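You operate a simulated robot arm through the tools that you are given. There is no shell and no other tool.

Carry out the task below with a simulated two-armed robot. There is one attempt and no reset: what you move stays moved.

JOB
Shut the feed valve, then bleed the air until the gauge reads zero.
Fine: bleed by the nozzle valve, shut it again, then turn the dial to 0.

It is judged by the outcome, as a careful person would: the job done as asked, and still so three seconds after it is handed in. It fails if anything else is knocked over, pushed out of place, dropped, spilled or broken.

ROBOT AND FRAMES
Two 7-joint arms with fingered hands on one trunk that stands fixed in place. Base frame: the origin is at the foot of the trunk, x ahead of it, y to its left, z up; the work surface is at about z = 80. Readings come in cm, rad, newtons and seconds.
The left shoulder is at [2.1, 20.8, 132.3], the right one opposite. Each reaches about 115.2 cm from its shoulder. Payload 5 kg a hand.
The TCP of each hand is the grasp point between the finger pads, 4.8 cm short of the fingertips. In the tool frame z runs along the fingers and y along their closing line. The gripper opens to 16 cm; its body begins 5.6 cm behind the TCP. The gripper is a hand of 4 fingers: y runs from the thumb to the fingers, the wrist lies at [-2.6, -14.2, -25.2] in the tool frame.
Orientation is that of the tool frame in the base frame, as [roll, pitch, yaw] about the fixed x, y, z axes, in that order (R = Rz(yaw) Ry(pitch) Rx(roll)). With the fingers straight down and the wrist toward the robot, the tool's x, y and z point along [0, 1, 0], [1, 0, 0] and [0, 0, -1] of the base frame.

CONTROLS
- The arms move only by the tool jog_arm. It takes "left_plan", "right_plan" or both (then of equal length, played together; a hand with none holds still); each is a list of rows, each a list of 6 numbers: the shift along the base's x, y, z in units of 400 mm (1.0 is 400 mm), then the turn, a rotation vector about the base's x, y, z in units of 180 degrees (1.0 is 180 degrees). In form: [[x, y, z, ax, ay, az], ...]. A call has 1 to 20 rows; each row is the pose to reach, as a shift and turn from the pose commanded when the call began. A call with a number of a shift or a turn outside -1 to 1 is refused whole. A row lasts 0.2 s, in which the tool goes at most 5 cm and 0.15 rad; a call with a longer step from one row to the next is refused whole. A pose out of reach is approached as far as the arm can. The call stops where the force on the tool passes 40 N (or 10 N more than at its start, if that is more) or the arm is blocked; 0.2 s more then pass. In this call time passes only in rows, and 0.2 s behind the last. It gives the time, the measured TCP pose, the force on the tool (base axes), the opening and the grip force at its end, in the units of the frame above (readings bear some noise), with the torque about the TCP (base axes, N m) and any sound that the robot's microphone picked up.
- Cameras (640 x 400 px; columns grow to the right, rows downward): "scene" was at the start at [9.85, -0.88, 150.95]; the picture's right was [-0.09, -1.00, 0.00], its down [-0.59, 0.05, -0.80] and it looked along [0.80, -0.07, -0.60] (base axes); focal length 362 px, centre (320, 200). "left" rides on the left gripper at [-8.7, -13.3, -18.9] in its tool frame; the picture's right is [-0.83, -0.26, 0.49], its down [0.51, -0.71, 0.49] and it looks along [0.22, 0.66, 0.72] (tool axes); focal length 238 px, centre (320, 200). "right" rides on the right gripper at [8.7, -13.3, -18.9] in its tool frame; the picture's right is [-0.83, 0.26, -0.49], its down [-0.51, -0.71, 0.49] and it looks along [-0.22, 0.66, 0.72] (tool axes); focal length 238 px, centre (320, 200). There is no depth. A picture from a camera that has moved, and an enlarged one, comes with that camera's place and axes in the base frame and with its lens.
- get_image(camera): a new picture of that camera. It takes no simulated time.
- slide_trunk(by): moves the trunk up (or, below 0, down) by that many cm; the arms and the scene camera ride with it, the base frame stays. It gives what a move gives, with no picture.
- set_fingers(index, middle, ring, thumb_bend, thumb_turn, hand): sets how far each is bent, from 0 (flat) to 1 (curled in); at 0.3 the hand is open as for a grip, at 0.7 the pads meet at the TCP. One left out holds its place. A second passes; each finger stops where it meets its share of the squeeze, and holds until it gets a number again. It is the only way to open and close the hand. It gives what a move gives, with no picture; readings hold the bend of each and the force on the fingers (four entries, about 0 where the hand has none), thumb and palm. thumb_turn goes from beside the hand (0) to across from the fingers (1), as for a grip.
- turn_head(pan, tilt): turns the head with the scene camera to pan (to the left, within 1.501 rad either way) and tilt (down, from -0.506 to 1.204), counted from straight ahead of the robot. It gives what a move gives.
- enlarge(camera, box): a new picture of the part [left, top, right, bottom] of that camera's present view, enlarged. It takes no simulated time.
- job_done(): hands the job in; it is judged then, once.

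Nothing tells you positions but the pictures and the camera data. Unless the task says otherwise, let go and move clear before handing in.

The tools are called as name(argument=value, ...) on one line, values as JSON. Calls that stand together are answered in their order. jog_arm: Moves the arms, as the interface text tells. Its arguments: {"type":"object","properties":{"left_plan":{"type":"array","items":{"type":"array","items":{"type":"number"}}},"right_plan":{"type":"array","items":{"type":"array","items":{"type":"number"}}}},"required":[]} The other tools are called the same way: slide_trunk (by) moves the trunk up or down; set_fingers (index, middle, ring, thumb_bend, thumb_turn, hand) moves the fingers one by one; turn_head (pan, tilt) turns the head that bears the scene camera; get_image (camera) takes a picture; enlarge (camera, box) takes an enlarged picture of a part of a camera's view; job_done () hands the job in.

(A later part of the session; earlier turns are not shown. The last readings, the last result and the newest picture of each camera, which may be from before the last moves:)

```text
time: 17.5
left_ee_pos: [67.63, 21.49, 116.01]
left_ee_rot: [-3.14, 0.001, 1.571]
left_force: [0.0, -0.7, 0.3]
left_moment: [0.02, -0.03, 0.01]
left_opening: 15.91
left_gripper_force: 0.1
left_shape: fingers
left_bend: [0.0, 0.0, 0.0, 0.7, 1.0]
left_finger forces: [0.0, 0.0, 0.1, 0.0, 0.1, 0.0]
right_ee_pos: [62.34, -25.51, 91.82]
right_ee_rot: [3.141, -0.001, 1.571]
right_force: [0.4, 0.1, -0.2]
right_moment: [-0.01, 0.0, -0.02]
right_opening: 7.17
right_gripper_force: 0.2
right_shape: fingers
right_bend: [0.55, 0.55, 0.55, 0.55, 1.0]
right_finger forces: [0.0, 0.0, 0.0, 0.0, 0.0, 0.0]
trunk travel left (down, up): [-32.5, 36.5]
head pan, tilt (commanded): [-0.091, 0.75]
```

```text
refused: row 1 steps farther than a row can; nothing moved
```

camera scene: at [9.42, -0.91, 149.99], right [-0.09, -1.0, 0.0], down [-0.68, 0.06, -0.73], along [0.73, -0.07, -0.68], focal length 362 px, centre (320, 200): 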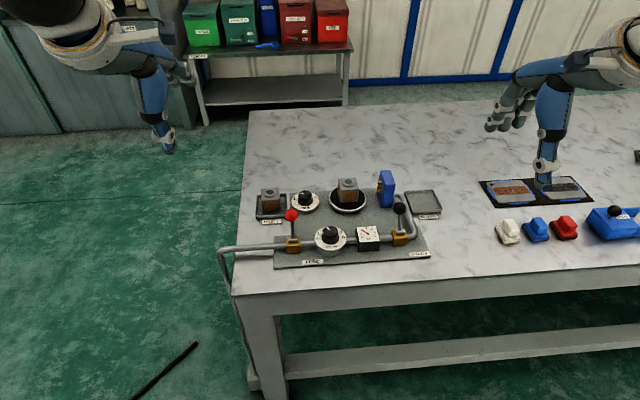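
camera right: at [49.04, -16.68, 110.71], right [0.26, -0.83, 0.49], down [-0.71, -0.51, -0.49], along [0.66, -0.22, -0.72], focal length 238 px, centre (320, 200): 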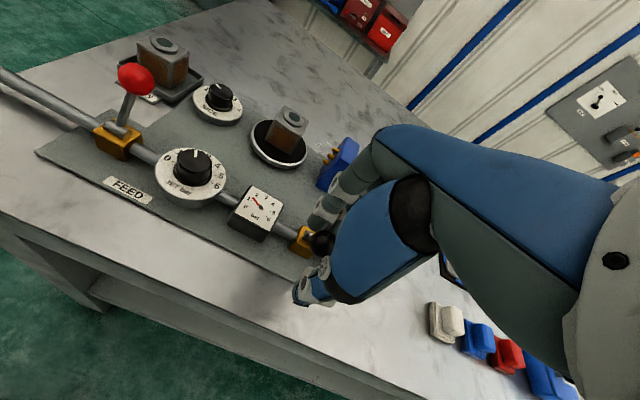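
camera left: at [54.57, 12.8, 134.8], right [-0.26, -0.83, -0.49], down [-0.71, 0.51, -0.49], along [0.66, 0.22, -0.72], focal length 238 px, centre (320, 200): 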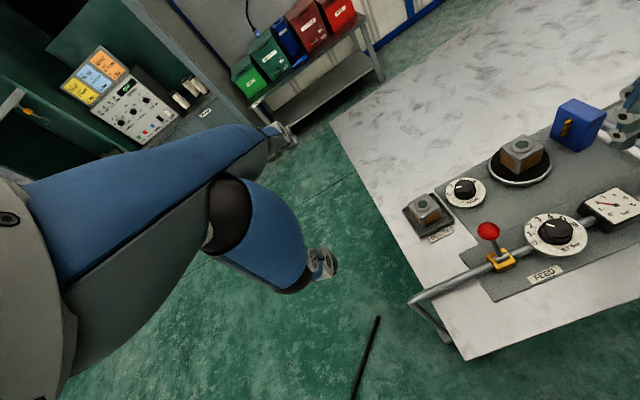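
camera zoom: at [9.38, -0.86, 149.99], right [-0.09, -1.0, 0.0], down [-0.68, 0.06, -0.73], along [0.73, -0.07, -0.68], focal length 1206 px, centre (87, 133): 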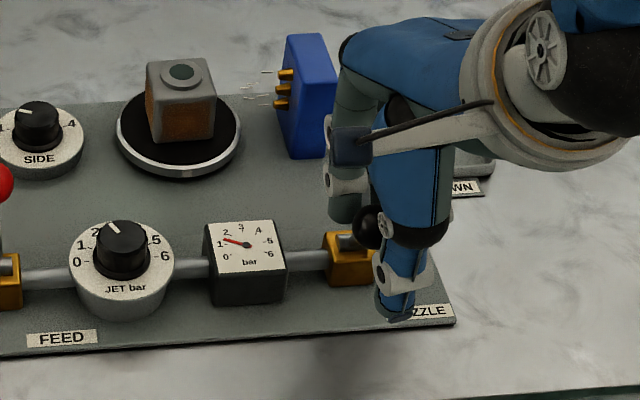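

jog_arm(right_plan=[[0, 0, 0, 0, 0, 0], [0, 0, 0, 0, 0, 0], [0, 0, 0, 0, 0, 0], [0, 0, 0, 0, 0, 0], [0, 0, 0, 0, 0, 0], [0, 0, 0, 0, 0, 0], [0, 0, 0, 0, 0, 0], [0, 0, 0, 0, 0, 0], [0, 0, 0, 0, 0, 0], [0, 0, 0, 0, 0, 0]])

enlarge(camera="left", box=[480, 60, 640, 260])

enlarge(camera="scene", box=[320, 160, 460, 280])

```text
time: 19.7
left_ee_pos: [67.79, 21.48, 116.01]
left_ee_rot: [3.142, 0.001, 1.569]
left_force: [0.3, -0.3, -0.7]
left_moment: [0.0, -0.01, -0.01]
left_opening: 15.93
left_gripper_force: 0.1
left_shape: fingers
left_bend: [0.0, 0.0, 0.0, 0.7, 1.0]
left_finger forces: [0.0, 0.1, 0.0, 0.0, 0.0, 0.0]
right_ee_pos: [62.25, -25.51, 91.75]
right_ee_rot: [-3.141, 0.001, 1.571]
right_force: [0.4, -0.2, -0.5]
right_moment: [0.01, 0.02, 0.03]
right_opening: 7.14
right_gripper_force: 0.0
right_shape: fingers
right_bend: [0.55, 0.55, 0.55, 0.55, 1.0]
right_finger forces: [0.0, 0.0, 0.0, 0.1, 0.0, 0.0]
trunk travel left (down, up): [-32.5, 36.5]
head pan, tilt (commanded): [-0.091, 0.75]
```

```text
2.00 times, centred on (560, 160) of left
camera zoom: at [54.51, 12.81, 134.83], right [-0.26, -0.83, -0.49], down [-0.71, 0.51, -0.49], along [0.66, 0.22, -0.72], focal length 477 px, centre (-160, 280)
```

zoom: 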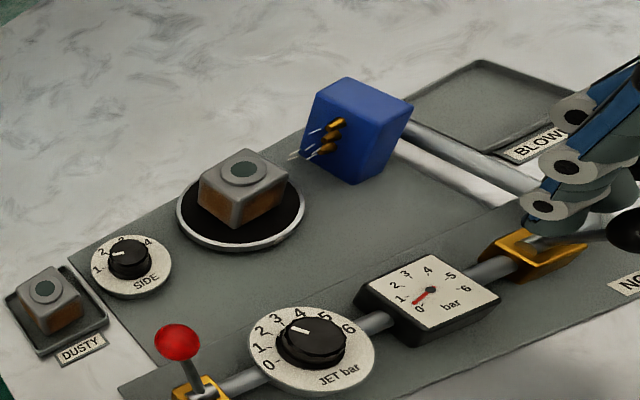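

```text
3.33 times, centred on (390, 220) of scene
camera zoom: at [9.41, -0.85, 149.99], right [-0.09, -1.0, 0.0], down [-0.68, 0.06, -0.73], along [0.73, -0.07, -0.68], focal length 1206 px, centre (87, 133)
```

zoom: 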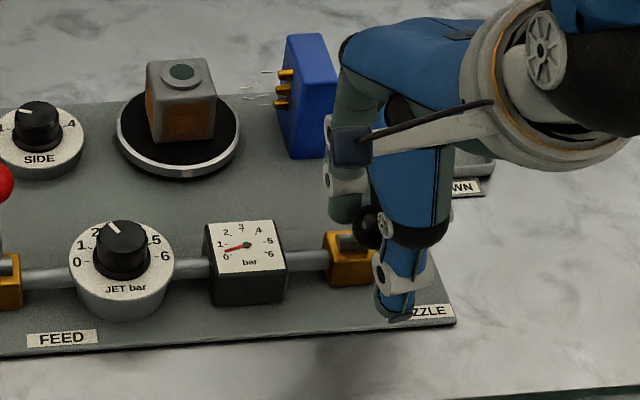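

The gauge is down to roughly 0.5 bar and the jets are still faintly blowing. The block on the turntable hasn't moved; I'll keep waiting.

jog_arm(right_plan=[[0, 0, 0, 0, 0, 0], [0, 0, 0, 0, 0, 0], [0, 0, 0, 0, 0, 0], [0, 0, 0, 0, 0, 0], [0, 0, 0, 0, 0, 0], [0, 0, 0, 0, 0, 0], [0, 0, 0, 0, 0, 0], [0, 0, 0, 0, 0, 0], [0, 0, 0, 0, 0, 0], [0, 0, 0, 0, 0, 0], [0, 0, 0, 0, 0, 0], [0, 0, 0, 0, 0, 0], [0, 0, 0, 0, 0, 0], [0, 0, 0, 0, 0, 0], [0, 0, 0, 0, 0, 0], [0, 0, 0, 0, 0, 0], [0, 0, 0, 0, 0, 0], [0, 0, 0, 0, 0, 0], [0, 0, 0, 0, 0, 0], [0, 0, 0, 0, 0, 0]])

enlarge(camera="left", box=[540, 150, 640, 250])

enlarge(camera="scene", box=[330, 160, 430, 250])

```text
time: 23.9
left_ee_pos: [67.63, 21.53, 115.92]
left_ee_rot: [-3.141, 0.001, 1.57]
left_force: [0.4, -1.0, -0.5]
left_moment: [0.0, -0.02, -0.02]
left_opening: 15.94
left_gripper_force: 0.0
left_shape: fingers
left_bend: [0.0, 0.0, 0.0, 0.7, 1.0]
left_finger forces: [0.1, 0.1, 0.1, 0.0, 0.0, 0.0]
right_ee_pos: [62.33, -25.44, 91.79]
right_ee_rot: [3.141, 0.0, 1.571]
right_force: [0.2, 0.9, -0.6]
right_moment: [-0.01, -0.01, -0.05]
right_opening: 7.16
right_gripper_force: 0.1
right_shape: fingers
right_bend: [0.55, 0.55, 0.55, 0.55, 1.0]
right_finger forces: [0.0, 0.0, 0.0, 0.1, 0.1, 0.0]
trunk travel left (down, up): [-32.5, 36.5]
head pan, tilt (commanded): [-0.091, 0.75]
```

```text
4.00 times, centred on (590, 200) of left
camera zoom: at [54.51, 12.81, 134.83], right [-0.26, -0.83, -0.49], down [-0.71, 0.51, -0.49], along [0.66, 0.22, -0.72], focal length 953 px, centre (-760, 200)
```

zoom: 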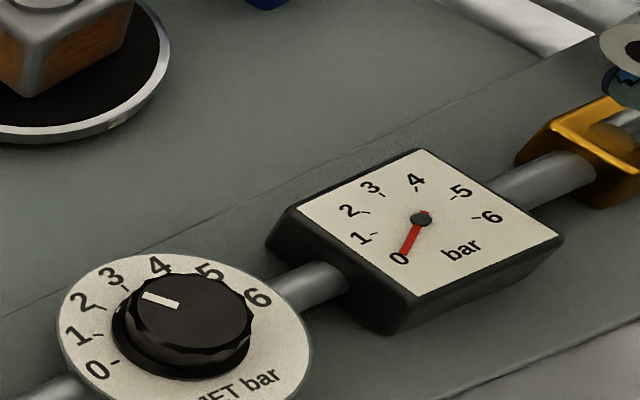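

```text
4.44 times, centred on (380, 205) of scene
camera zoom: at [9.41, -0.85, 149.99], right [-0.09, -1.0, 0.0], down [-0.68, 0.06, -0.73], along [0.73, -0.07, -0.68], focal length 1608 px, centre (53, 178)
```

zoom: 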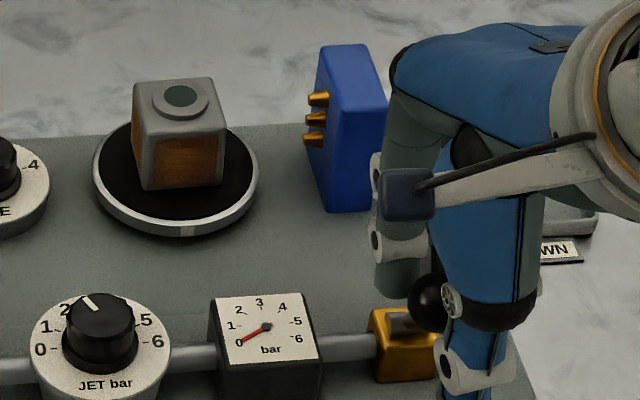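

The gauge reads 0 and the jets have stopped. To re-shut the nozzle I'll open the right fingers flat (clear of the blue block) and put the thumb at 0.7, the same poker shape that worked on the feed lever.

set_fingers(hand="right", index=0.0, middle=0.0, ring=0.0, thumb_bend=0.68, thumb_turn=1.0)

get_image(camera="right")

get_image(camera="left")

enlarge(camera="scene", box=[320, 160, 460, 280])

```text
time: 24.9
left_ee_pos: [67.53, 21.49, 115.96]
left_ee_rot: [-3.141, 0.001, 1.572]
left_force: [-0.5, 1.0, -0.1]
left_moment: [0.0, 0.03, 0.0]
left_opening: 15.94
left_gripper_force: 0.1
left_shape: fingers
left_bend: [0.0, 0.0, 0.0, 0.7, 1.0]
left_finger forces: [0.0, 0.1, 0.1, 0.0, 0.1, 0.0]
right_ee_pos: [62.36, -25.44, 91.72]
right_ee_rot: [3.141, 0.0, 1.57]
right_force: [-0.4, 0.8, 1.2]
right_moment: [0.01, 0.02, 0.01]
right_opening: 16.36
right_gripper_force: 0.3
right_shape: fingers
right_bend: [0.0, 0.0, 0.0, 0.68, 1.0]
right_finger forces: [0.0, 0.1, 0.0, 0.1, 0.4, 0.0]
trunk travel left (down, up): [-32.5, 36.5]
head pan, tilt (commanded): [-0.091, 0.75]
```

```text
taken
camera right: at [49.06, -16.68, 110.7], right [0.26, -0.83, 0.49], down [-0.71, -0.51, -0.49], along [0.66, -0.22, -0.72], focal length 238 px, centre (320, 200)
```

right: 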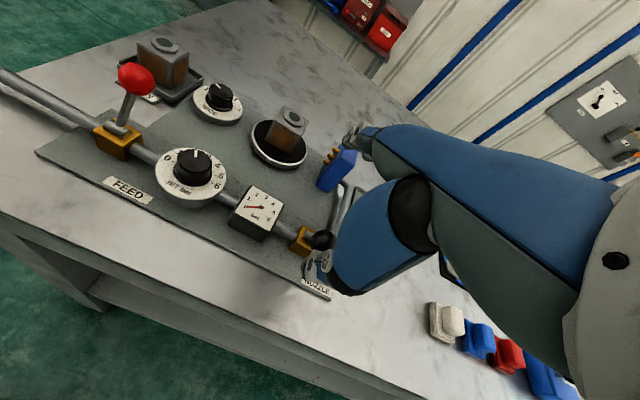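

```text
taken
camera left: at [54.5, 12.81, 134.83], right [-0.26, -0.83, -0.49], down [-0.71, 0.51, -0.49], along [0.66, 0.22, -0.72], focal length 238 px, centre (320, 200)
```

left: 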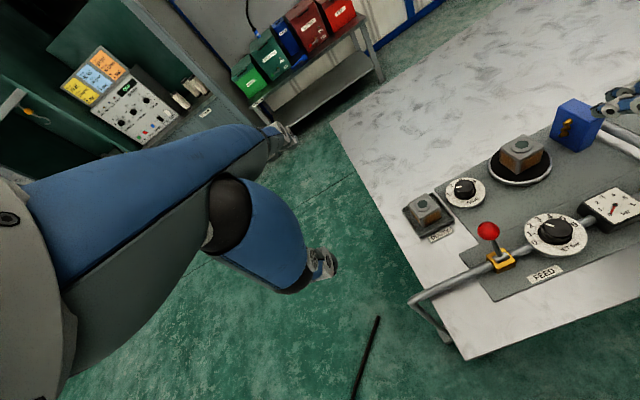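

```text
3.33 times, centred on (390, 220) of scene
camera zoom: at [9.41, -0.85, 149.99], right [-0.09, -1.0, 0.0], down [-0.68, 0.06, -0.73], along [0.73, -0.07, -0.68], focal length 1206 px, centre (87, 133)
```

zoom: 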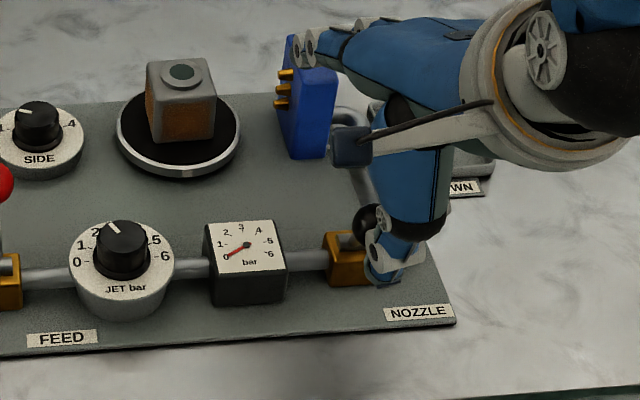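

Triangulating the flat fingertips puts them near [78.3, -23, 93.4], too close to the top of the blue block (x ≥ 79, z ≈ 92) to push forward safely. I'll curl the fingers back to about 0.5, a shape already proven clear there, keeping the thumb at 0.68.

set_fingers(hand="right", index=0.52, middle=0.52, ring=0.52)

get_image(camera="right")

get_image(camera="left")

enlarge(camera="scene", box=[320, 160, 460, 280])

```text
time: 25.9
left_ee_pos: [67.67, 21.47, 116.09]
left_ee_rot: [-3.142, 0.0, 1.571]
left_force: [0.9, -0.4, -1.1]
left_moment: [-0.01, 0.02, -0.01]
left_opening: 15.92
left_gripper_force: 0.0
left_shape: fingers
left_bend: [0.0, 0.0, 0.0, 0.7, 1.0]
left_finger forces: [0.0, 0.1, 0.0, 0.0, 0.0, 0.0]
right_ee_pos: [62.24, -25.47, 91.63]
right_ee_rot: [3.141, 0.001, 1.571]
right_force: [-0.9, 0.3, -0.1]
right_moment: [0.02, 0.02, 0.01]
right_opening: 5.28
right_gripper_force: 0.2
right_shape: fingers
right_bend: [0.52, 0.52, 0.52, 0.68, 1.0]
right_finger forces: [0.0, 0.1, 0.0, 0.0, 0.4, 0.0]
trunk travel left (down, up): [-32.5, 36.5]
head pan, tilt (commanded): [-0.091, 0.75]
```

```text
taken
camera right: at [49.06, -16.68, 110.71], right [0.26, -0.83, 0.49], down [-0.71, -0.51, -0.49], along [0.66, -0.22, -0.72], focal length 238 px, centre (320, 200)
```

right: 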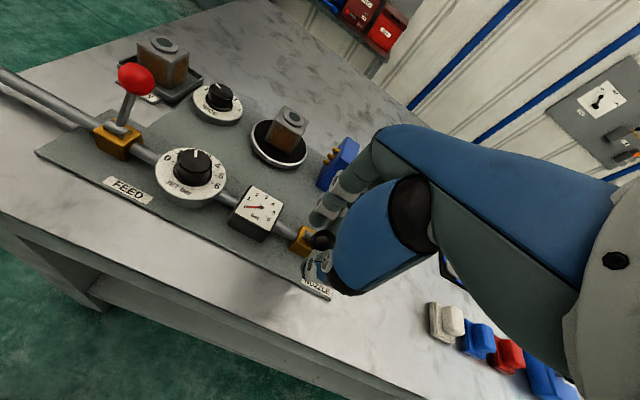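

```text
taken
camera left: at [54.5, 12.81, 134.83], right [-0.26, -0.83, -0.49], down [-0.71, 0.51, -0.49], along [0.66, 0.22, -0.72], focal length 238 px, centre (320, 200)
```

left: 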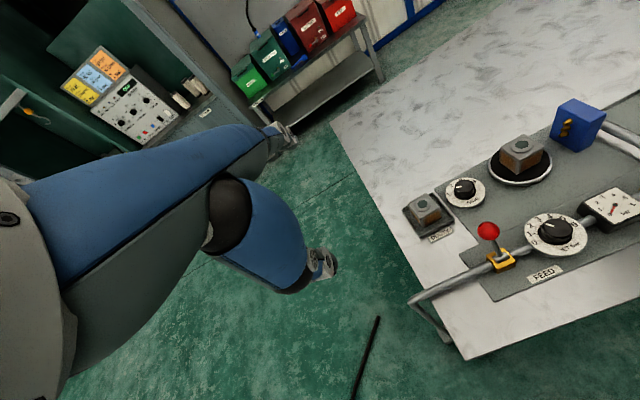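

```text
3.33 times, centred on (390, 220) of scene
camera zoom: at [9.41, -0.85, 149.99], right [-0.09, -1.0, 0.0], down [-0.68, 0.06, -0.73], along [0.73, -0.07, -0.68], focal length 1206 px, centre (87, 133)
```

zoom: 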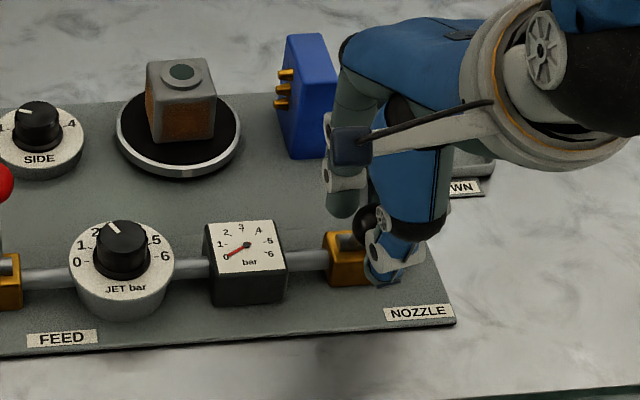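

Fingers are back to a clear shape and the thumb lightly touches the ball. I'll push the lever away from the robot to shut the nozzle.

jog_arm(right_plan=[[0.02, 0, 0, 0, 0, 0], [0.04, 0, 0, 0, 0, 0], [0.06, 0, 0, 0, 0, 0], [0.08, 0, 0, 0, 0, 0], [0.1, 0, 0, 0, 0, 0], [0.12, 0, 0, 0, 0, 0], [0.14, 0, 0, 0, 0, 0], [0.155, 0, 0, 0, 0, 0], [0.17, 0, 0, 0, 0, 0]])

get_image(camera="right")

enlarge(camera="scene", box=[320, 160, 460, 280])

```text
time: 27.9
left_ee_pos: [67.64, 21.45, 115.95]
left_ee_rot: [3.141, 0.0, 1.571]
left_force: [0.2, -0.5, 0.8]
left_moment: [0.0, -0.01, -0.02]
left_opening: 15.91
left_gripper_force: 0.1
left_shape: fingers
left_bend: [0.0, 0.0, 0.0, 0.7, 1.0]
left_finger forces: [0.0, 0.0, 0.0, 0.1, 0.1, 0.0]
right_ee_pos: [69.13, -25.44, 91.8]
right_ee_rot: [-3.139, 0.001, 1.569]
right_force: [-2.0, 0.6, -0.4]
right_moment: [0.0, 0.07, 0.03]
right_opening: 5.34
right_gripper_force: 0.5
right_shape: fingers
right_bend: [0.52, 0.52, 0.52, 0.67, 1.0]
right_finger forces: [0.0, 0.0, 0.0, 0.0, 1.6, 0.0]
trunk travel left (down, up): [-32.5, 36.5]
head pan, tilt (commanded): [-0.091, 0.75]
```

```text
taken
camera right: at [55.78, -16.55, 110.69], right [0.26, -0.83, 0.49], down [-0.71, -0.51, -0.49], along [0.65, -0.22, -0.72], focal length 238 px, centre (320, 200)
```

right: 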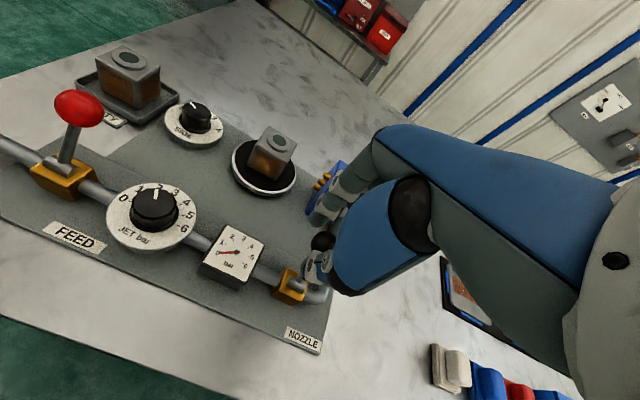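

```text
3.33 times, centred on (390, 220) of scene
camera zoom: at [9.4, -0.85, 149.99], right [-0.09, -1.0, 0.0], down [-0.68, 0.06, -0.73], along [0.73, -0.07, -0.68], focal length 1206 px, centre (87, 133)
```

zoom: 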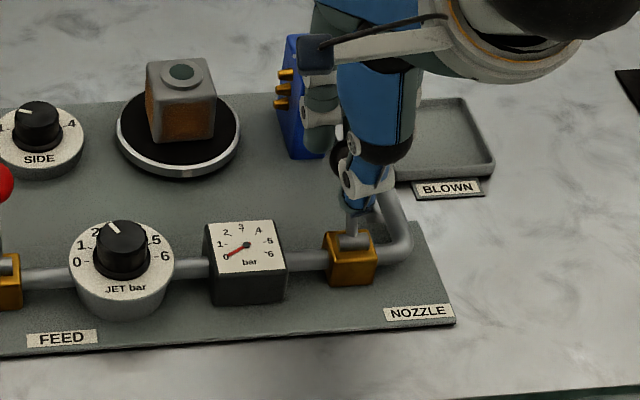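

The lever is nearly at its far stop (thumb load starting to rise). I'll nudge a little further to seat it.

jog_arm(right_plan=[[0.01, 0, 0, 0, 0, 0], [0.018, 0, 0, 0, 0, 0]])

```text
time: 28.5
left_ee_pos: [67.55, 21.44, 116.04]
left_ee_rot: [3.141, -0.001, 1.57]
left_force: [0.3, -0.5, -0.8]
left_moment: [-0.03, -0.01, -0.01]
left_opening: 15.93
left_gripper_force: 0.0
left_shape: fingers
left_bend: [0.0, 0.0, 0.0, 0.7, 1.0]
left_finger forces: [0.0, 0.0, 0.0, 0.1, 0.0, 0.0]
right_ee_pos: [69.68, -25.35, 91.75]
right_ee_rot: [-3.14, -0.001, 1.57]
right_force: [-7.8, 0.2, 3.0]
right_moment: [0.0, 0.3, -0.03]
right_opening: 5.81
right_gripper_force: 3.7
right_shape: fingers
right_bend: [0.52, 0.52, 0.52, 0.66, 1.0]
right_finger forces: [0.0, 0.0, 0.0, 0.0, 6.9, 0.0]
trunk travel left (down, up): [-32.5, 36.5]
head pan, tilt (commanded): [-0.091, 0.75]
```

The nozzle lever is seated at its shut stop (same ~8 N as the feed). I'll ease back, open the thumb for clearance, then lift straight up.

jog_arm(right_plan=[[-0.012, 0, 0, 0, 0, 0], [-0.022, 0, 0, 0, 0, 0]])

set_fingers(hand="right", thumb_bend=0.52)

jog_arm(right_plan=[[0.01, 0, 0.06, 0, 0, 0], [0.01, 0, 0.16, 0, 0, 0], [0.01, 0, 0.27, 0, 0, 0], [0.01, 0, 0.38, 0, 0, 0], [0, -0.08, 0.46, 0, 0, 0], [-0.02, -0.18, 0.5, 0, 0, 0], [-0.05, -0.28, 0.5, 0, 0, 0], [-0.08, -0.38, 0.5, 0, 0, 0]])

get_image(camera="scene")

enlarge(camera="scene", box=[240, 160, 450, 280])

enlarge(camera="right", box=[0, 60, 320, 300])

```text
time: 29.1
left_ee_pos: [67.57, 21.57, 115.9]
left_ee_rot: [-3.141, 0.0, 1.571]
left_force: [0.0, 0.6, 0.1]
left_moment: [0.01, 0.03, 0.0]
left_opening: 15.92
left_gripper_force: 0.0
left_shape: fingers
left_bend: [0.0, 0.0, 0.0, 0.7, 1.0]
left_finger forces: [0.1, 0.0, 0.0, 0.1, 0.0, 0.0]
right_ee_pos: [69.06, -25.48, 91.78]
right_ee_rot: [3.141, 0.002, 1.572]
right_force: [-1.3, 0.4, -0.2]
right_moment: [0.02, -0.01, -0.01]
right_opening: 5.35
right_gripper_force: 0.4
right_shape: fingers
right_bend: [0.52, 0.52, 0.52, 0.67, 1.0]
right_finger forces: [0.0, 0.0, 0.0, 0.0, 0.7, 0.0]
trunk travel left (down, up): [-32.5, 36.5]
head pan, tilt (commanded): [-0.091, 0.75]
```

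```text
time: 30.1
left_ee_pos: [67.73, 21.55, 116.1]
left_ee_rot: [-3.141, 0.001, 1.569]
left_force: [0.0, -1.8, -0.5]
left_moment: [-0.03, 0.05, 0.0]
left_opening: 15.91
left_gripper_force: 0.1
left_shape: fingers
left_bend: [0.0, 0.0, 0.0, 0.7, 1.0]
left_finger forces: [0.1, 0.0, 0.0, 0.0, 0.2, 0.0]
right_ee_pos: [69.02, -25.36, 91.7]
right_ee_rot: [-3.141, 0.001, 1.573]
right_force: [-0.8, -0.2, -1.1]
right_moment: [0.02, -0.02, -0.01]
right_opening: 8.29
right_gripper_force: 0.2
right_shape: fingers
right_bend: [0.52, 0.52, 0.52, 0.52, 1.0]
right_finger forces: [0.1, 0.1, 0.2, 0.0, 0.0, 0.1]
trunk travel left (down, up): [-32.5, 36.5]
head pan, tilt (commanded): [-0.091, 0.75]
```

```text
time: 31.9
left_ee_pos: [67.61, 21.37, 116.04]
left_ee_rot: [3.141, -0.003, 1.571]
left_force: [-0.5, -1.2, -0.2]
left_moment: [0.14, -0.07, 0.07]
left_opening: 15.91
left_gripper_force: 0.1
left_shape: fingers
left_bend: [0.0, 0.0, 0.0, 0.7, 1.0]
left_finger forces: [0.0, 0.0, 0.0, 0.0, 0.0, 0.0]
right_ee_pos: [65.61, -40.84, 111.7]
right_ee_rot: [3.14, -0.002, 1.573]
right_force: [-1.0, -0.7, -0.2]
right_moment: [0.08, -0.03, -0.01]
right_opening: 8.31
right_gripper_force: 0.1
right_shape: fingers
right_bend: [0.52, 0.52, 0.52, 0.52, 1.0]
right_finger forces: [0.0, 0.1, 0.1, 0.1, 0.0, 0.0]
trunk travel left (down, up): [-32.5, 36.5]
head pan, tilt (commanded): [-0.091, 0.75]
```

```text
taken
camera scene: at [9.31, -1.08, 149.99], right [-0.09, -1.0, 0.0], down [-0.68, 0.06, -0.73], along [0.73, -0.07, -0.68], focal length 362 px, centre (320, 200)
```

scene: 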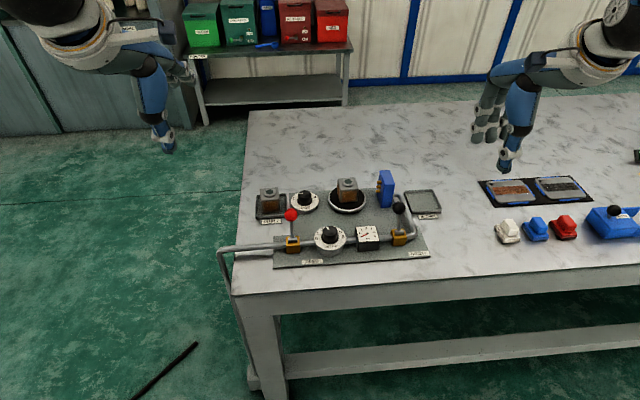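

```text
3.05 times, centred on (345, 220) of scene
camera zoom: at [9.31, -1.08, 149.99], right [-0.09, -1.0, 0.0], down [-0.68, 0.06, -0.73], along [0.73, -0.07, -0.68], focal length 1103 px, centre (244, 139)
```

zoom: 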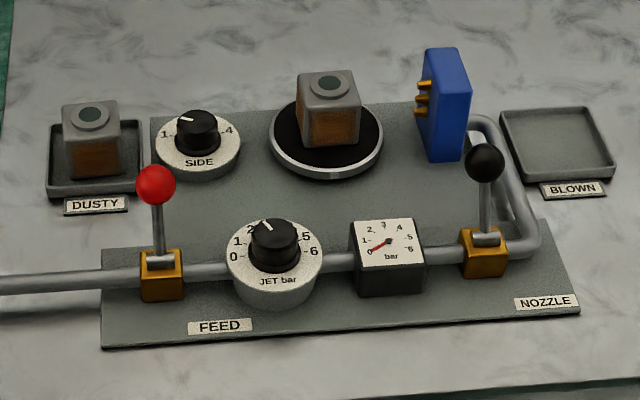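

```text
1.67 times, centred on (160, 180) of right
camera zoom: at [52.49, -32.0, 130.6], right [0.26, -0.83, 0.49], down [-0.71, -0.51, -0.49], along [0.66, -0.22, -0.72], focal length 397 px, centre (587, 233)
```

zoom: 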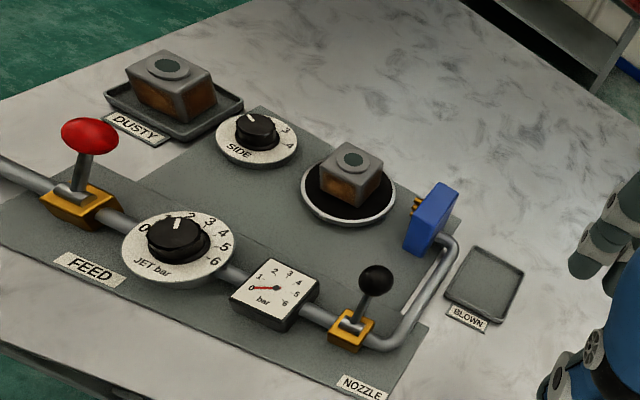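

Both levers lean to the shut side and the gauge reads 0. Next is the JET dial; I'll zoom in from all three cameras to locate its knob and pointer exactly.

enlarge(camera="scene", box=[300, 215, 360, 260])

enlarge(camera="right", box=[60, 170, 160, 240])

enlarge(camera="left", box=[510, 190, 610, 270])

```text
8.89 times, centred on (330, 238) of scene
camera zoom: at [9.31, -1.08, 149.99], right [-0.09, -1.0, 0.0], down [-0.68, 0.06, -0.73], along [0.73, -0.07, -0.68], focal length 3217 px, centre (231, -133)
```

zoom: 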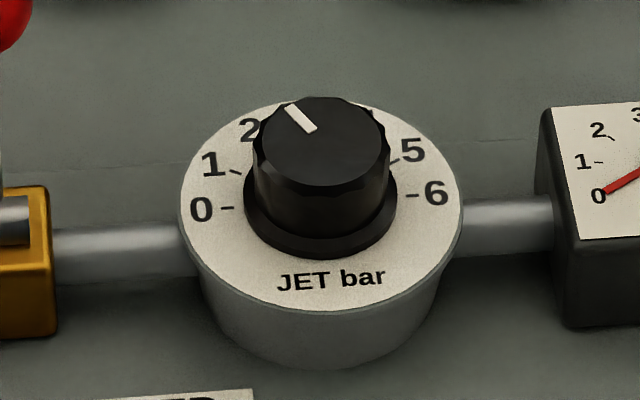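

```text
5.71 times, centred on (110, 205) of right
camera zoom: at [52.49, -32.0, 130.6], right [0.26, -0.83, 0.49], down [-0.71, -0.51, -0.49], along [0.66, -0.22, -0.72], focal length 1362 px, centre (1520, 171)
```

zoom: 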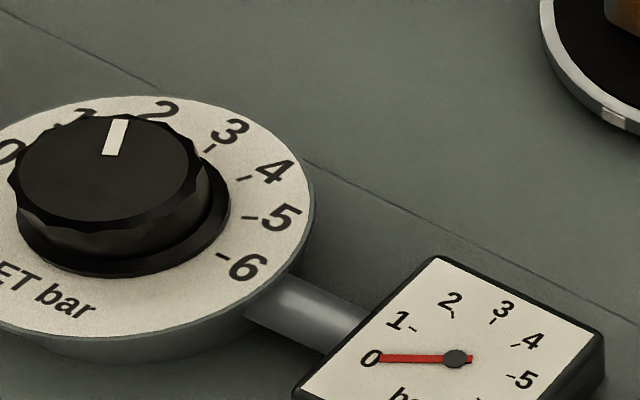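

```text
5.00 times, centred on (560, 230) of left
camera zoom: at [54.4, 12.59, 134.89], right [-0.26, -0.83, -0.49], down [-0.71, 0.51, -0.49], along [0.66, 0.22, -0.72], focal length 1192 px, centre (-880, 50)
```

zoom: 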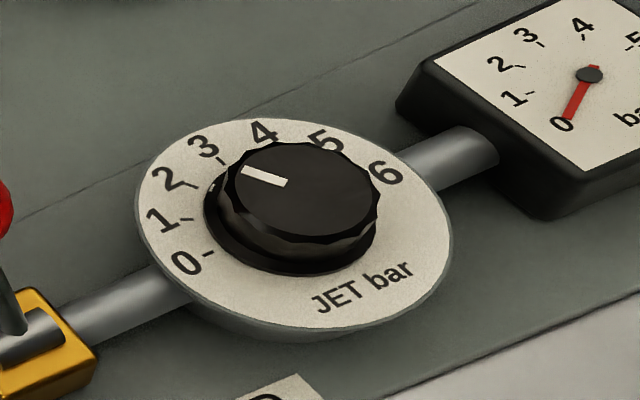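

The 0 mark is toward +y and 6 toward −y (30° per bar); the pointer is at 2, so it needs a 60° counter-clockwise turn about vertical. The knob axis is at about [66.8, -8.8], top z ≈ 85.7. I'll half-open the left hand and bring it above the knob, pre-yawed −60° so it finishes square to the robot, away from the feed lever.

set_fingers(hand="left", index=0.53, middle=0.53, ring=0.53, thumb_bend=0.53, thumb_turn=1.0)

jog_arm(left_plan=[[-0.002, -0.084, -0.03, 0, 0, -0.037], [-0.004, -0.168, -0.06, 0, 0, -0.074], [-0.007, -0.252, -0.09, 0, 0, -0.111], [-0.009, -0.336, -0.12, 0, 0, -0.148], [-0.011, -0.42, -0.16, 0, 0, -0.185], [-0.013, -0.504, -0.2, 0, 0, -0.222], [-0.015, -0.588, -0.24, 0, 0, -0.259], [-0.018, -0.672, -0.29, 0, 0, -0.296], [-0.02, -0.755, -0.34, 0, 0, -0.333]])

get_image(camera="scene")

get_image(camera="left")

get_image(camera="right")

```text
time: 32.9
left_ee_pos: [67.69, 21.53, 116.17]
left_ee_rot: [3.14, 0.0, 1.57]
left_force: [-0.1, -0.2, -0.5]
left_moment: [-0.01, -0.03, 0.01]
left_opening: 7.87
left_gripper_force: 0.1
left_shape: fingers
left_bend: [0.53, 0.53, 0.53, 0.53, 1.0]
left_finger forces: [0.0, 0.0, 0.0, 0.0, 0.0, 0.0]
right_ee_pos: [65.87, -40.57, 111.68]
right_ee_rot: [-3.141, -0.001, 1.57]
right_force: [-0.7, 0.1, 1.3]
right_moment: [0.0, -0.01, -0.01]
right_opening: 8.31
right_gripper_force: 0.1
right_shape: fingers
right_bend: [0.52, 0.52, 0.52, 0.52, 1.0]
right_finger forces: [0.0, 0.0, 0.1, 0.0, 0.0, 0.0]
trunk travel left (down, up): [-32.5, 36.5]
head pan, tilt (commanded): [-0.091, 0.75]
```

```text
time: 34.9
left_ee_pos: [67.09, -8.93, 102.19]
left_ee_rot: [3.142, 0.0, 0.522]
left_force: [1.7, 0.0, 1.3]
left_moment: [-0.01, 0.15, 0.0]
left_opening: 7.87
left_gripper_force: 0.1
left_shape: fingers
left_bend: [0.53, 0.53, 0.53, 0.53, 1.0]
left_finger forces: [0.1, 0.0, 0.1, 0.1, 0.0, 0.0]
right_ee_pos: [65.98, -40.55, 111.66]
right_ee_rot: [-3.139, -0.001, 1.571]
right_force: [0.6, -0.3, 0.7]
right_moment: [0.03, 0.05, 0.05]
right_opening: 8.28
right_gripper_force: 0.1
right_shape: fingers
right_bend: [0.52, 0.52, 0.52, 0.52, 1.0]
right_finger forces: [0.0, 0.0, 0.1, 0.1, 0.0, 0.1]
trunk travel left (down, up): [-32.5, 36.5]
head pan, tilt (commanded): [-0.091, 0.75]
```

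```text
taken
camera scene: at [9.55, -0.95, 149.97], right [-0.09, -1.0, 0.0], down [-0.68, 0.06, -0.73], along [0.73, -0.07, -0.68], focal length 362 px, centre (320, 200)
```

scene: 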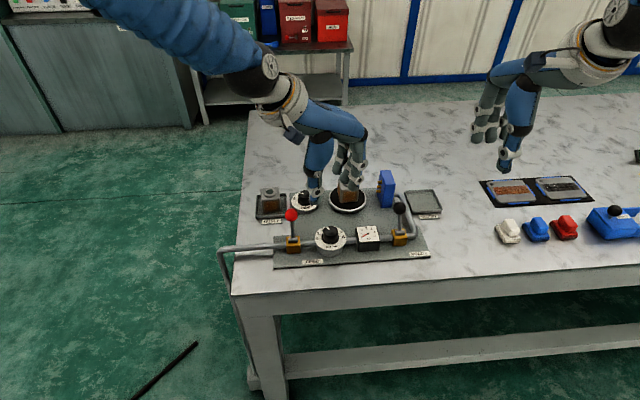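

```text
taken
camera left: at [53.02, -1.88, 121.22], right [-0.85, -0.19, -0.49], down [0.08, 0.87, -0.49], along [0.52, -0.46, -0.72], focal length 238 px, centre (320, 200)
```

left: 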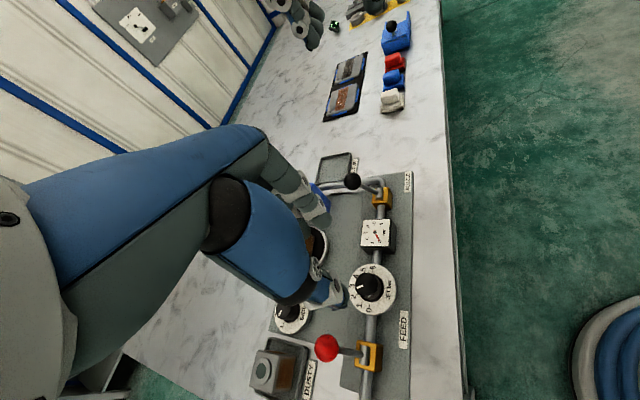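

```text
taken
camera right: at [52.73, -31.86, 130.54], right [0.26, -0.83, 0.49], down [-0.71, -0.51, -0.49], along [0.65, -0.22, -0.72], focal length 238 px, centre (320, 200)
```

right: 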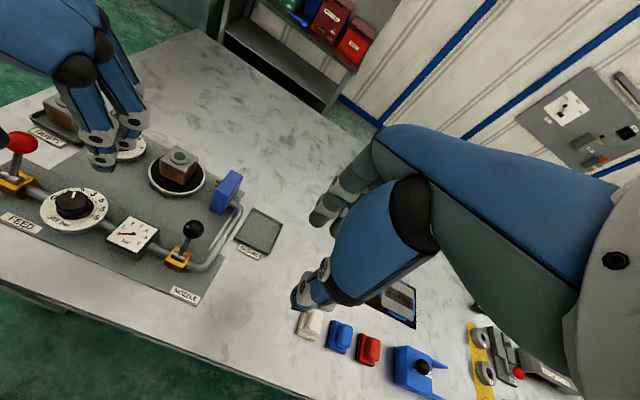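

The left hand is above the knob at yaw −60° with the fingers on the gauge side and thumb on the feed side. I'll zoom in to verify alignment with the knob before lowering.

enlarge(camera="left", box=[280, 190, 440, 390])

enlarge(camera="scene", box=[270, 130, 420, 270])

enlarge(camera="right", box=[0, 100, 220, 280])

```text
2.00 times, centred on (360, 290) of left
camera zoom: at [53.02, -1.88, 121.22], right [-0.85, -0.19, -0.49], down [0.08, 0.87, -0.49], along [0.52, -0.46, -0.72], focal length 477 px, centre (240, 20)
```

zoom: 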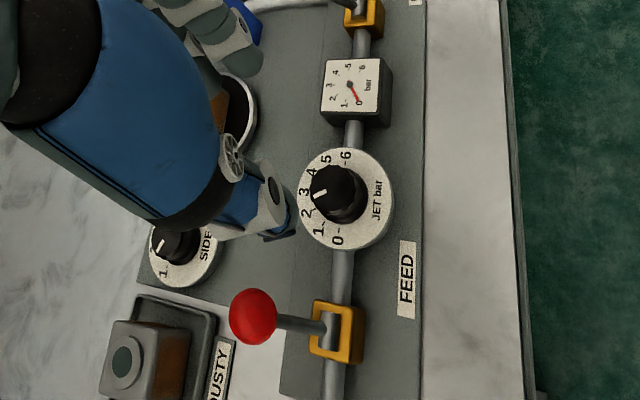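

```text
2.86 times, centred on (345, 200) of scene
camera zoom: at [9.55, -0.95, 149.97], right [-0.09, -1.0, 0.0], down [-0.68, 0.06, -0.73], along [0.73, -0.07, -0.68], focal length 1034 px, centre (249, 200)
```

zoom: 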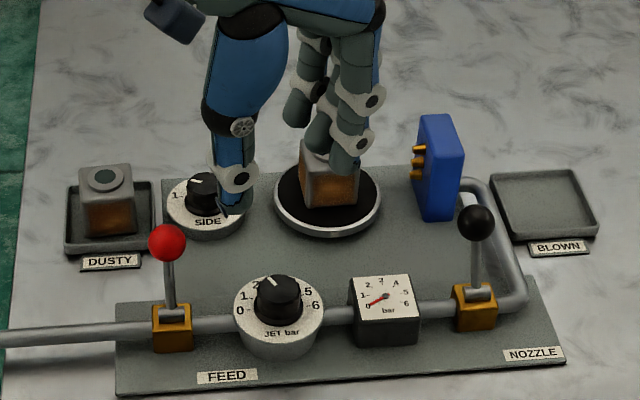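

```text
2.22 times, centred on (110, 190) of right
camera zoom: at [52.73, -31.86, 130.54], right [0.26, -0.83, 0.49], down [-0.71, -0.51, -0.49], along [0.65, -0.22, -0.72], focal length 530 px, centre (787, 222)
```

zoom: 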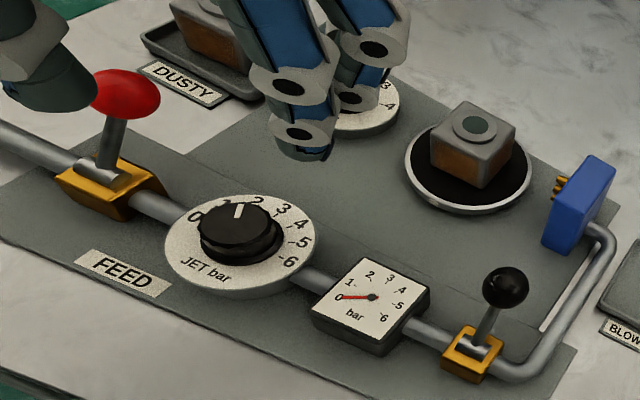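

Re-measured knob axis is [66.8, -8.7] and the hand's pinch centre is within a few millimetres of it. I'll lower in stages.

jog_arm(left_plan=[[0, 0, -0.08, 0, 0, 0], [0, 0, -0.16, 0, 0, 0], [-0.002, 0.002, -0.22, 0, 0, 0], [-0.002, 0.002, -0.26, 0, 0, 0], [-0.002, 0.002, -0.29, 0, 0, 0]])

enlarge(camera="left", box=[280, 150, 440, 350])

enlarge(camera="scene", box=[270, 160, 420, 270])

enlarge(camera="right", box=[0, 100, 220, 280])

```text
time: 36.1
left_ee_pos: [66.91, -9.04, 90.82]
left_ee_rot: [3.142, 0.001, 0.524]
left_force: [0.2, 0.1, 0.4]
left_moment: [0.03, 0.01, -0.01]
left_opening: 7.9
left_gripper_force: 0.0
left_shape: fingers
left_bend: [0.53, 0.53, 0.53, 0.53, 1.0]
left_finger forces: [0.0, 0.0, 0.1, 0.0, 0.0, 0.0]
right_ee_pos: [65.81, -40.55, 111.64]
right_ee_rot: [-3.141, -0.001, 1.572]
right_force: [-0.1, 0.7, -0.1]
right_moment: [-0.01, -0.03, 0.02]
right_opening: 8.29
right_gripper_force: 0.0
right_shape: fingers
right_bend: [0.52, 0.52, 0.52, 0.52, 1.0]
right_finger forces: [0.0, 0.0, 0.0, 0.0, 0.0, 0.0]
trunk travel left (down, up): [-32.5, 36.5]
head pan, tilt (commanded): [-0.091, 0.75]
```

```text
2.00 times, centred on (360, 250) of left
camera zoom: at [52.91, -1.9, 109.61], right [-0.85, -0.19, -0.49], down [0.08, 0.87, -0.49], along [0.52, -0.46, -0.72], focal length 477 px, centre (240, 100)
```

zoom: 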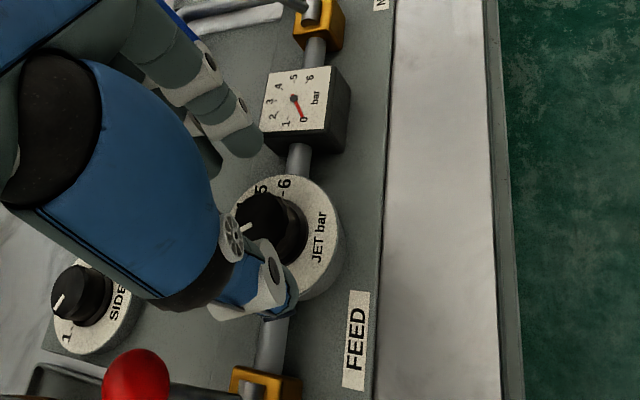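

```text
3.64 times, centred on (345, 215) of scene
camera zoom: at [9.43, -0.86, 149.99], right [-0.09, -1.0, 0.0], down [-0.68, 0.06, -0.73], along [0.73, -0.07, -0.68], focal length 1316 px, centre (229, 146)
```

zoom: 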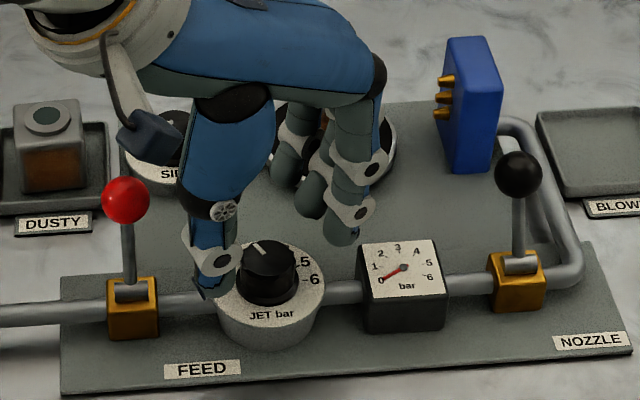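

```text
2.22 times, centred on (110, 190) of right
camera zoom: at [52.61, -31.81, 130.62], right [0.26, -0.83, 0.49], down [-0.71, -0.51, -0.49], along [0.66, -0.22, -0.72], focal length 530 px, centre (787, 222)
```

zoom: 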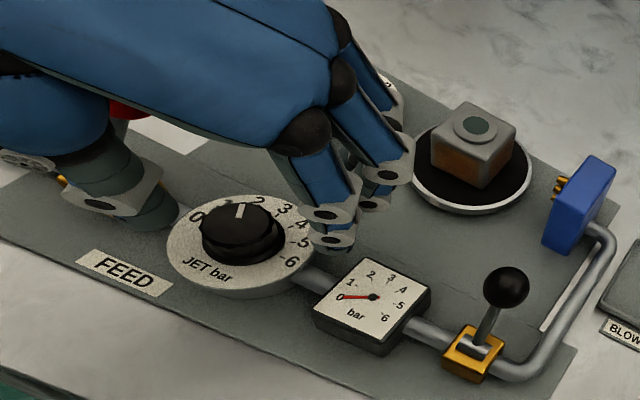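

The knob sits between the thumb and fingers with the index fingertip close to the gauge's corner. I'll narrow the fingers slightly for clearance, then lower the last 2 cm.

set_fingers(hand="left", index=0.57, middle=0.57, ring=0.57)

jog_arm(left_plan=[[0, 0, -0.015, 0, 0, 0], [0, 0, -0.03, 0, 0, 0], [0, 0, -0.04, 0, 0, 0], [0, 0, -0.05, 0, 0, 0]])

enlarge(camera="left", box=[280, 150, 440, 350])

enlarge(camera="scene", box=[270, 160, 420, 270])

enlarge(camera="right", box=[0, 100, 220, 280])

```text
time: 37.1
left_ee_pos: [66.93, -9.06, 90.8]
left_ee_rot: [3.141, 0.001, 0.526]
left_force: [0.1, -0.3, -0.5]
left_moment: [-0.01, -0.02, 0.02]
left_opening: 7.28
left_gripper_force: 0.1
left_shape: fingers
left_bend: [0.56, 0.56, 0.56, 0.53, 1.0]
left_finger forces: [0.0, 0.0, 0.1, 0.0, 0.0, 0.0]
right_ee_pos: [65.91, -40.47, 111.67]
right_ee_rot: [-3.142, 0.0, 1.57]
right_force: [-0.2, 0.3, -0.4]
right_moment: [0.01, -0.01, -0.03]
right_opening: 8.31
right_gripper_force: 0.0
right_shape: fingers
right_bend: [0.52, 0.52, 0.52, 0.52, 1.0]
right_finger forces: [0.0, 0.1, 0.0, 0.0, 0.0, 0.1]
trunk travel left (down, up): [-32.5, 36.5]
head pan, tilt (commanded): [-0.091, 0.75]
```

```text
time: 38.1
left_ee_pos: [66.89, -9.0, 88.73]
left_ee_rot: [3.141, -0.001, 0.525]
left_force: [0.3, 0.9, 7.8]
left_moment: [0.3, 0.14, -0.02]
left_opening: 7.36
left_gripper_force: 3.5
left_shape: fingers
left_bend: [0.56, 0.56, 0.56, 0.53, 1.0]
left_finger forces: [0.0, 0.0, 0.0, 0.1, 7.8, 0.0]
right_ee_pos: [65.75, -40.71, 111.85]
right_ee_rot: [3.14, -0.003, 1.571]
right_force: [0.1, 0.5, 0.6]
right_moment: [0.0, -0.03, 0.0]
right_opening: 8.3
right_gripper_force: 0.0
right_shape: fingers
right_bend: [0.52, 0.52, 0.52, 0.52, 1.0]
right_finger forces: [0.0, 0.0, 0.1, 0.0, 0.0, 0.1]
trunk travel left (down, up): [-32.5, 36.5]
head pan, tilt (commanded): [-0.091, 0.75]
```

```text
2.00 times, centred on (360, 250) of left
camera zoom: at [52.86, -1.92, 107.58], right [-0.85, -0.2, -0.49], down [0.08, 0.87, -0.49], along [0.52, -0.46, -0.72], focal length 477 px, centre (240, 100)
```

zoom: 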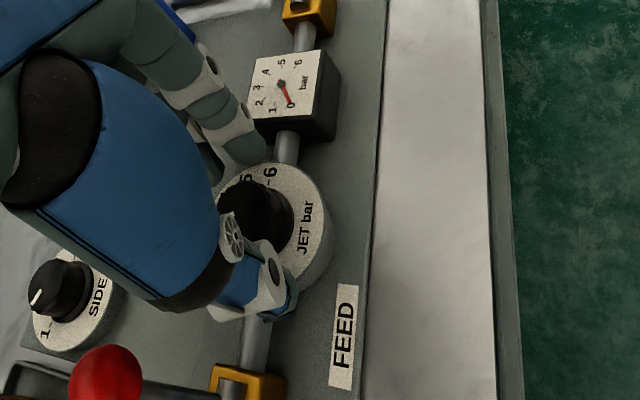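

```text
3.64 times, centred on (345, 215) of scene
camera zoom: at [9.33, -0.86, 150.01], right [-0.09, -1.0, 0.0], down [-0.68, 0.06, -0.73], along [0.73, -0.07, -0.68], focal length 1316 px, centre (229, 146)
```

zoom: 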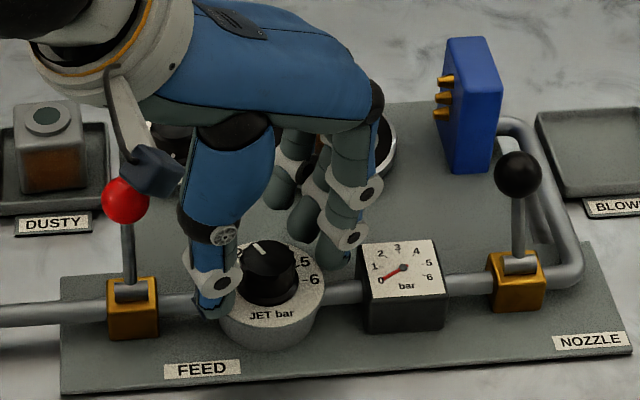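

```text
2.22 times, centred on (110, 190) of right
camera zoom: at [52.52, -31.81, 130.67], right [0.26, -0.83, 0.49], down [-0.71, -0.51, -0.49], along [0.66, -0.22, -0.72], focal length 530 px, centre (787, 222)
```

zoom: 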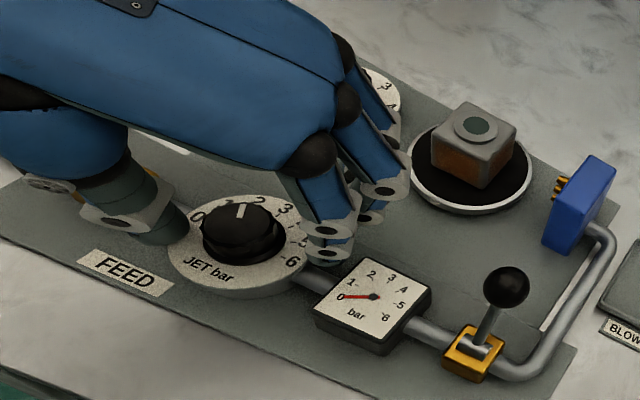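

The thumb tip just touched the dial face (≈8 N). I'll raise half a centimetre and then close thumb, index and middle gently on the knob.

jog_arm(left_plan=[[0, 0, 0.013, 0, 0, 0], [0, 0, 0.013, 0, 0, 0]])

set_fingers(hand="left", index=0.66, middle=0.66, thumb_bend=0.66)

enlarge(camera="scene", box=[270, 160, 420, 270])

enlarge(camera="right", box=[0, 100, 220, 280])

```text
time: 38.7
left_ee_pos: [66.83, -9.02, 89.09]
left_ee_rot: [3.141, 0.0, 0.526]
left_force: [-0.2, 0.1, 1.1]
left_moment: [-0.01, 0.01, 0.0]
left_opening: 7.31
left_gripper_force: 0.1
left_shape: fingers
left_bend: [0.56, 0.56, 0.56, 0.53, 1.0]
left_finger forces: [0.0, 0.0, 0.0, 0.0, 0.0, 0.0]
right_ee_pos: [65.79, -40.58, 111.69]
right_ee_rot: [-3.141, 0.001, 1.571]
right_force: [0.5, -0.4, -0.4]
right_moment: [0.01, 0.03, 0.01]
right_opening: 8.26
right_gripper_force: 0.1
right_shape: fingers
right_bend: [0.52, 0.52, 0.52, 0.52, 1.0]
right_finger forces: [0.0, 0.0, 0.1, 0.1, 0.0, 0.0]
trunk travel left (down, up): [-32.5, 36.5]
head pan, tilt (commanded): [-0.091, 0.75]
```

```text
time: 39.7
left_ee_pos: [66.95, -8.94, 89.13]
left_ee_rot: [3.141, 0.001, 0.524]
left_force: [-0.8, 1.7, -0.6]
left_moment: [-0.12, -0.14, -0.06]
left_opening: 4.25
left_gripper_force: 9.6
left_shape: fingers
left_bend: [0.65, 0.61, 0.56, 0.61, 1.0]
left_finger forces: [1.2, 7.9, 0.1, 0.1, 10.2, 0.0]
right_ee_pos: [65.85, -40.59, 111.71]
right_ee_rot: [3.141, 0.0, 1.572]
right_force: [0.4, -0.5, -0.8]
right_moment: [0.02, -0.04, 0.01]
right_opening: 8.28
right_gripper_force: 0.1
right_shape: fingers
right_bend: [0.52, 0.52, 0.52, 0.52, 1.0]
right_finger forces: [0.0, 0.0, 0.0, 0.0, 0.0, 0.0]
trunk travel left (down, up): [-32.5, 36.5]
head pan, tilt (commanded): [-0.091, 0.75]
```

```text
3.64 times, centred on (345, 215) of scene
camera zoom: at [9.42, -0.86, 149.99], right [-0.09, -1.0, 0.0], down [-0.68, 0.06, -0.73], along [0.73, -0.07, -0.68], focal length 1316 px, centre (229, 146)
```

zoom: 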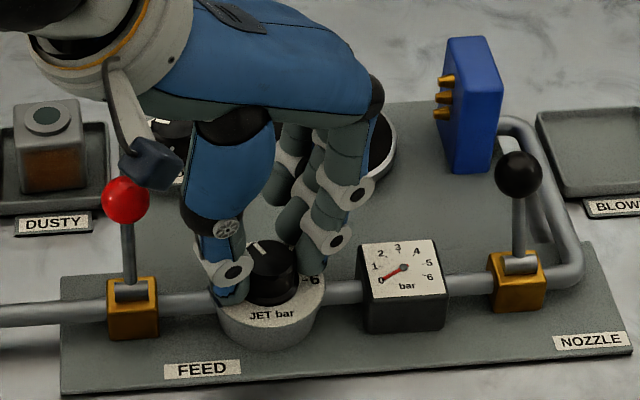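

```text
2.22 times, centred on (110, 190) of right
camera zoom: at [52.6, -31.8, 130.62], right [0.26, -0.83, 0.49], down [-0.71, -0.51, -0.49], along [0.66, -0.22, -0.72], focal length 530 px, centre (787, 222)
```

zoom: 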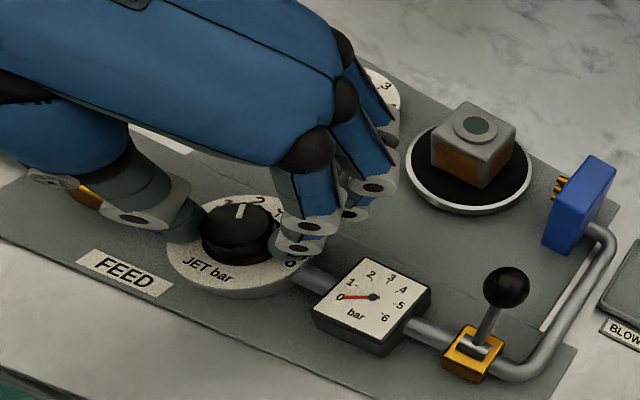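

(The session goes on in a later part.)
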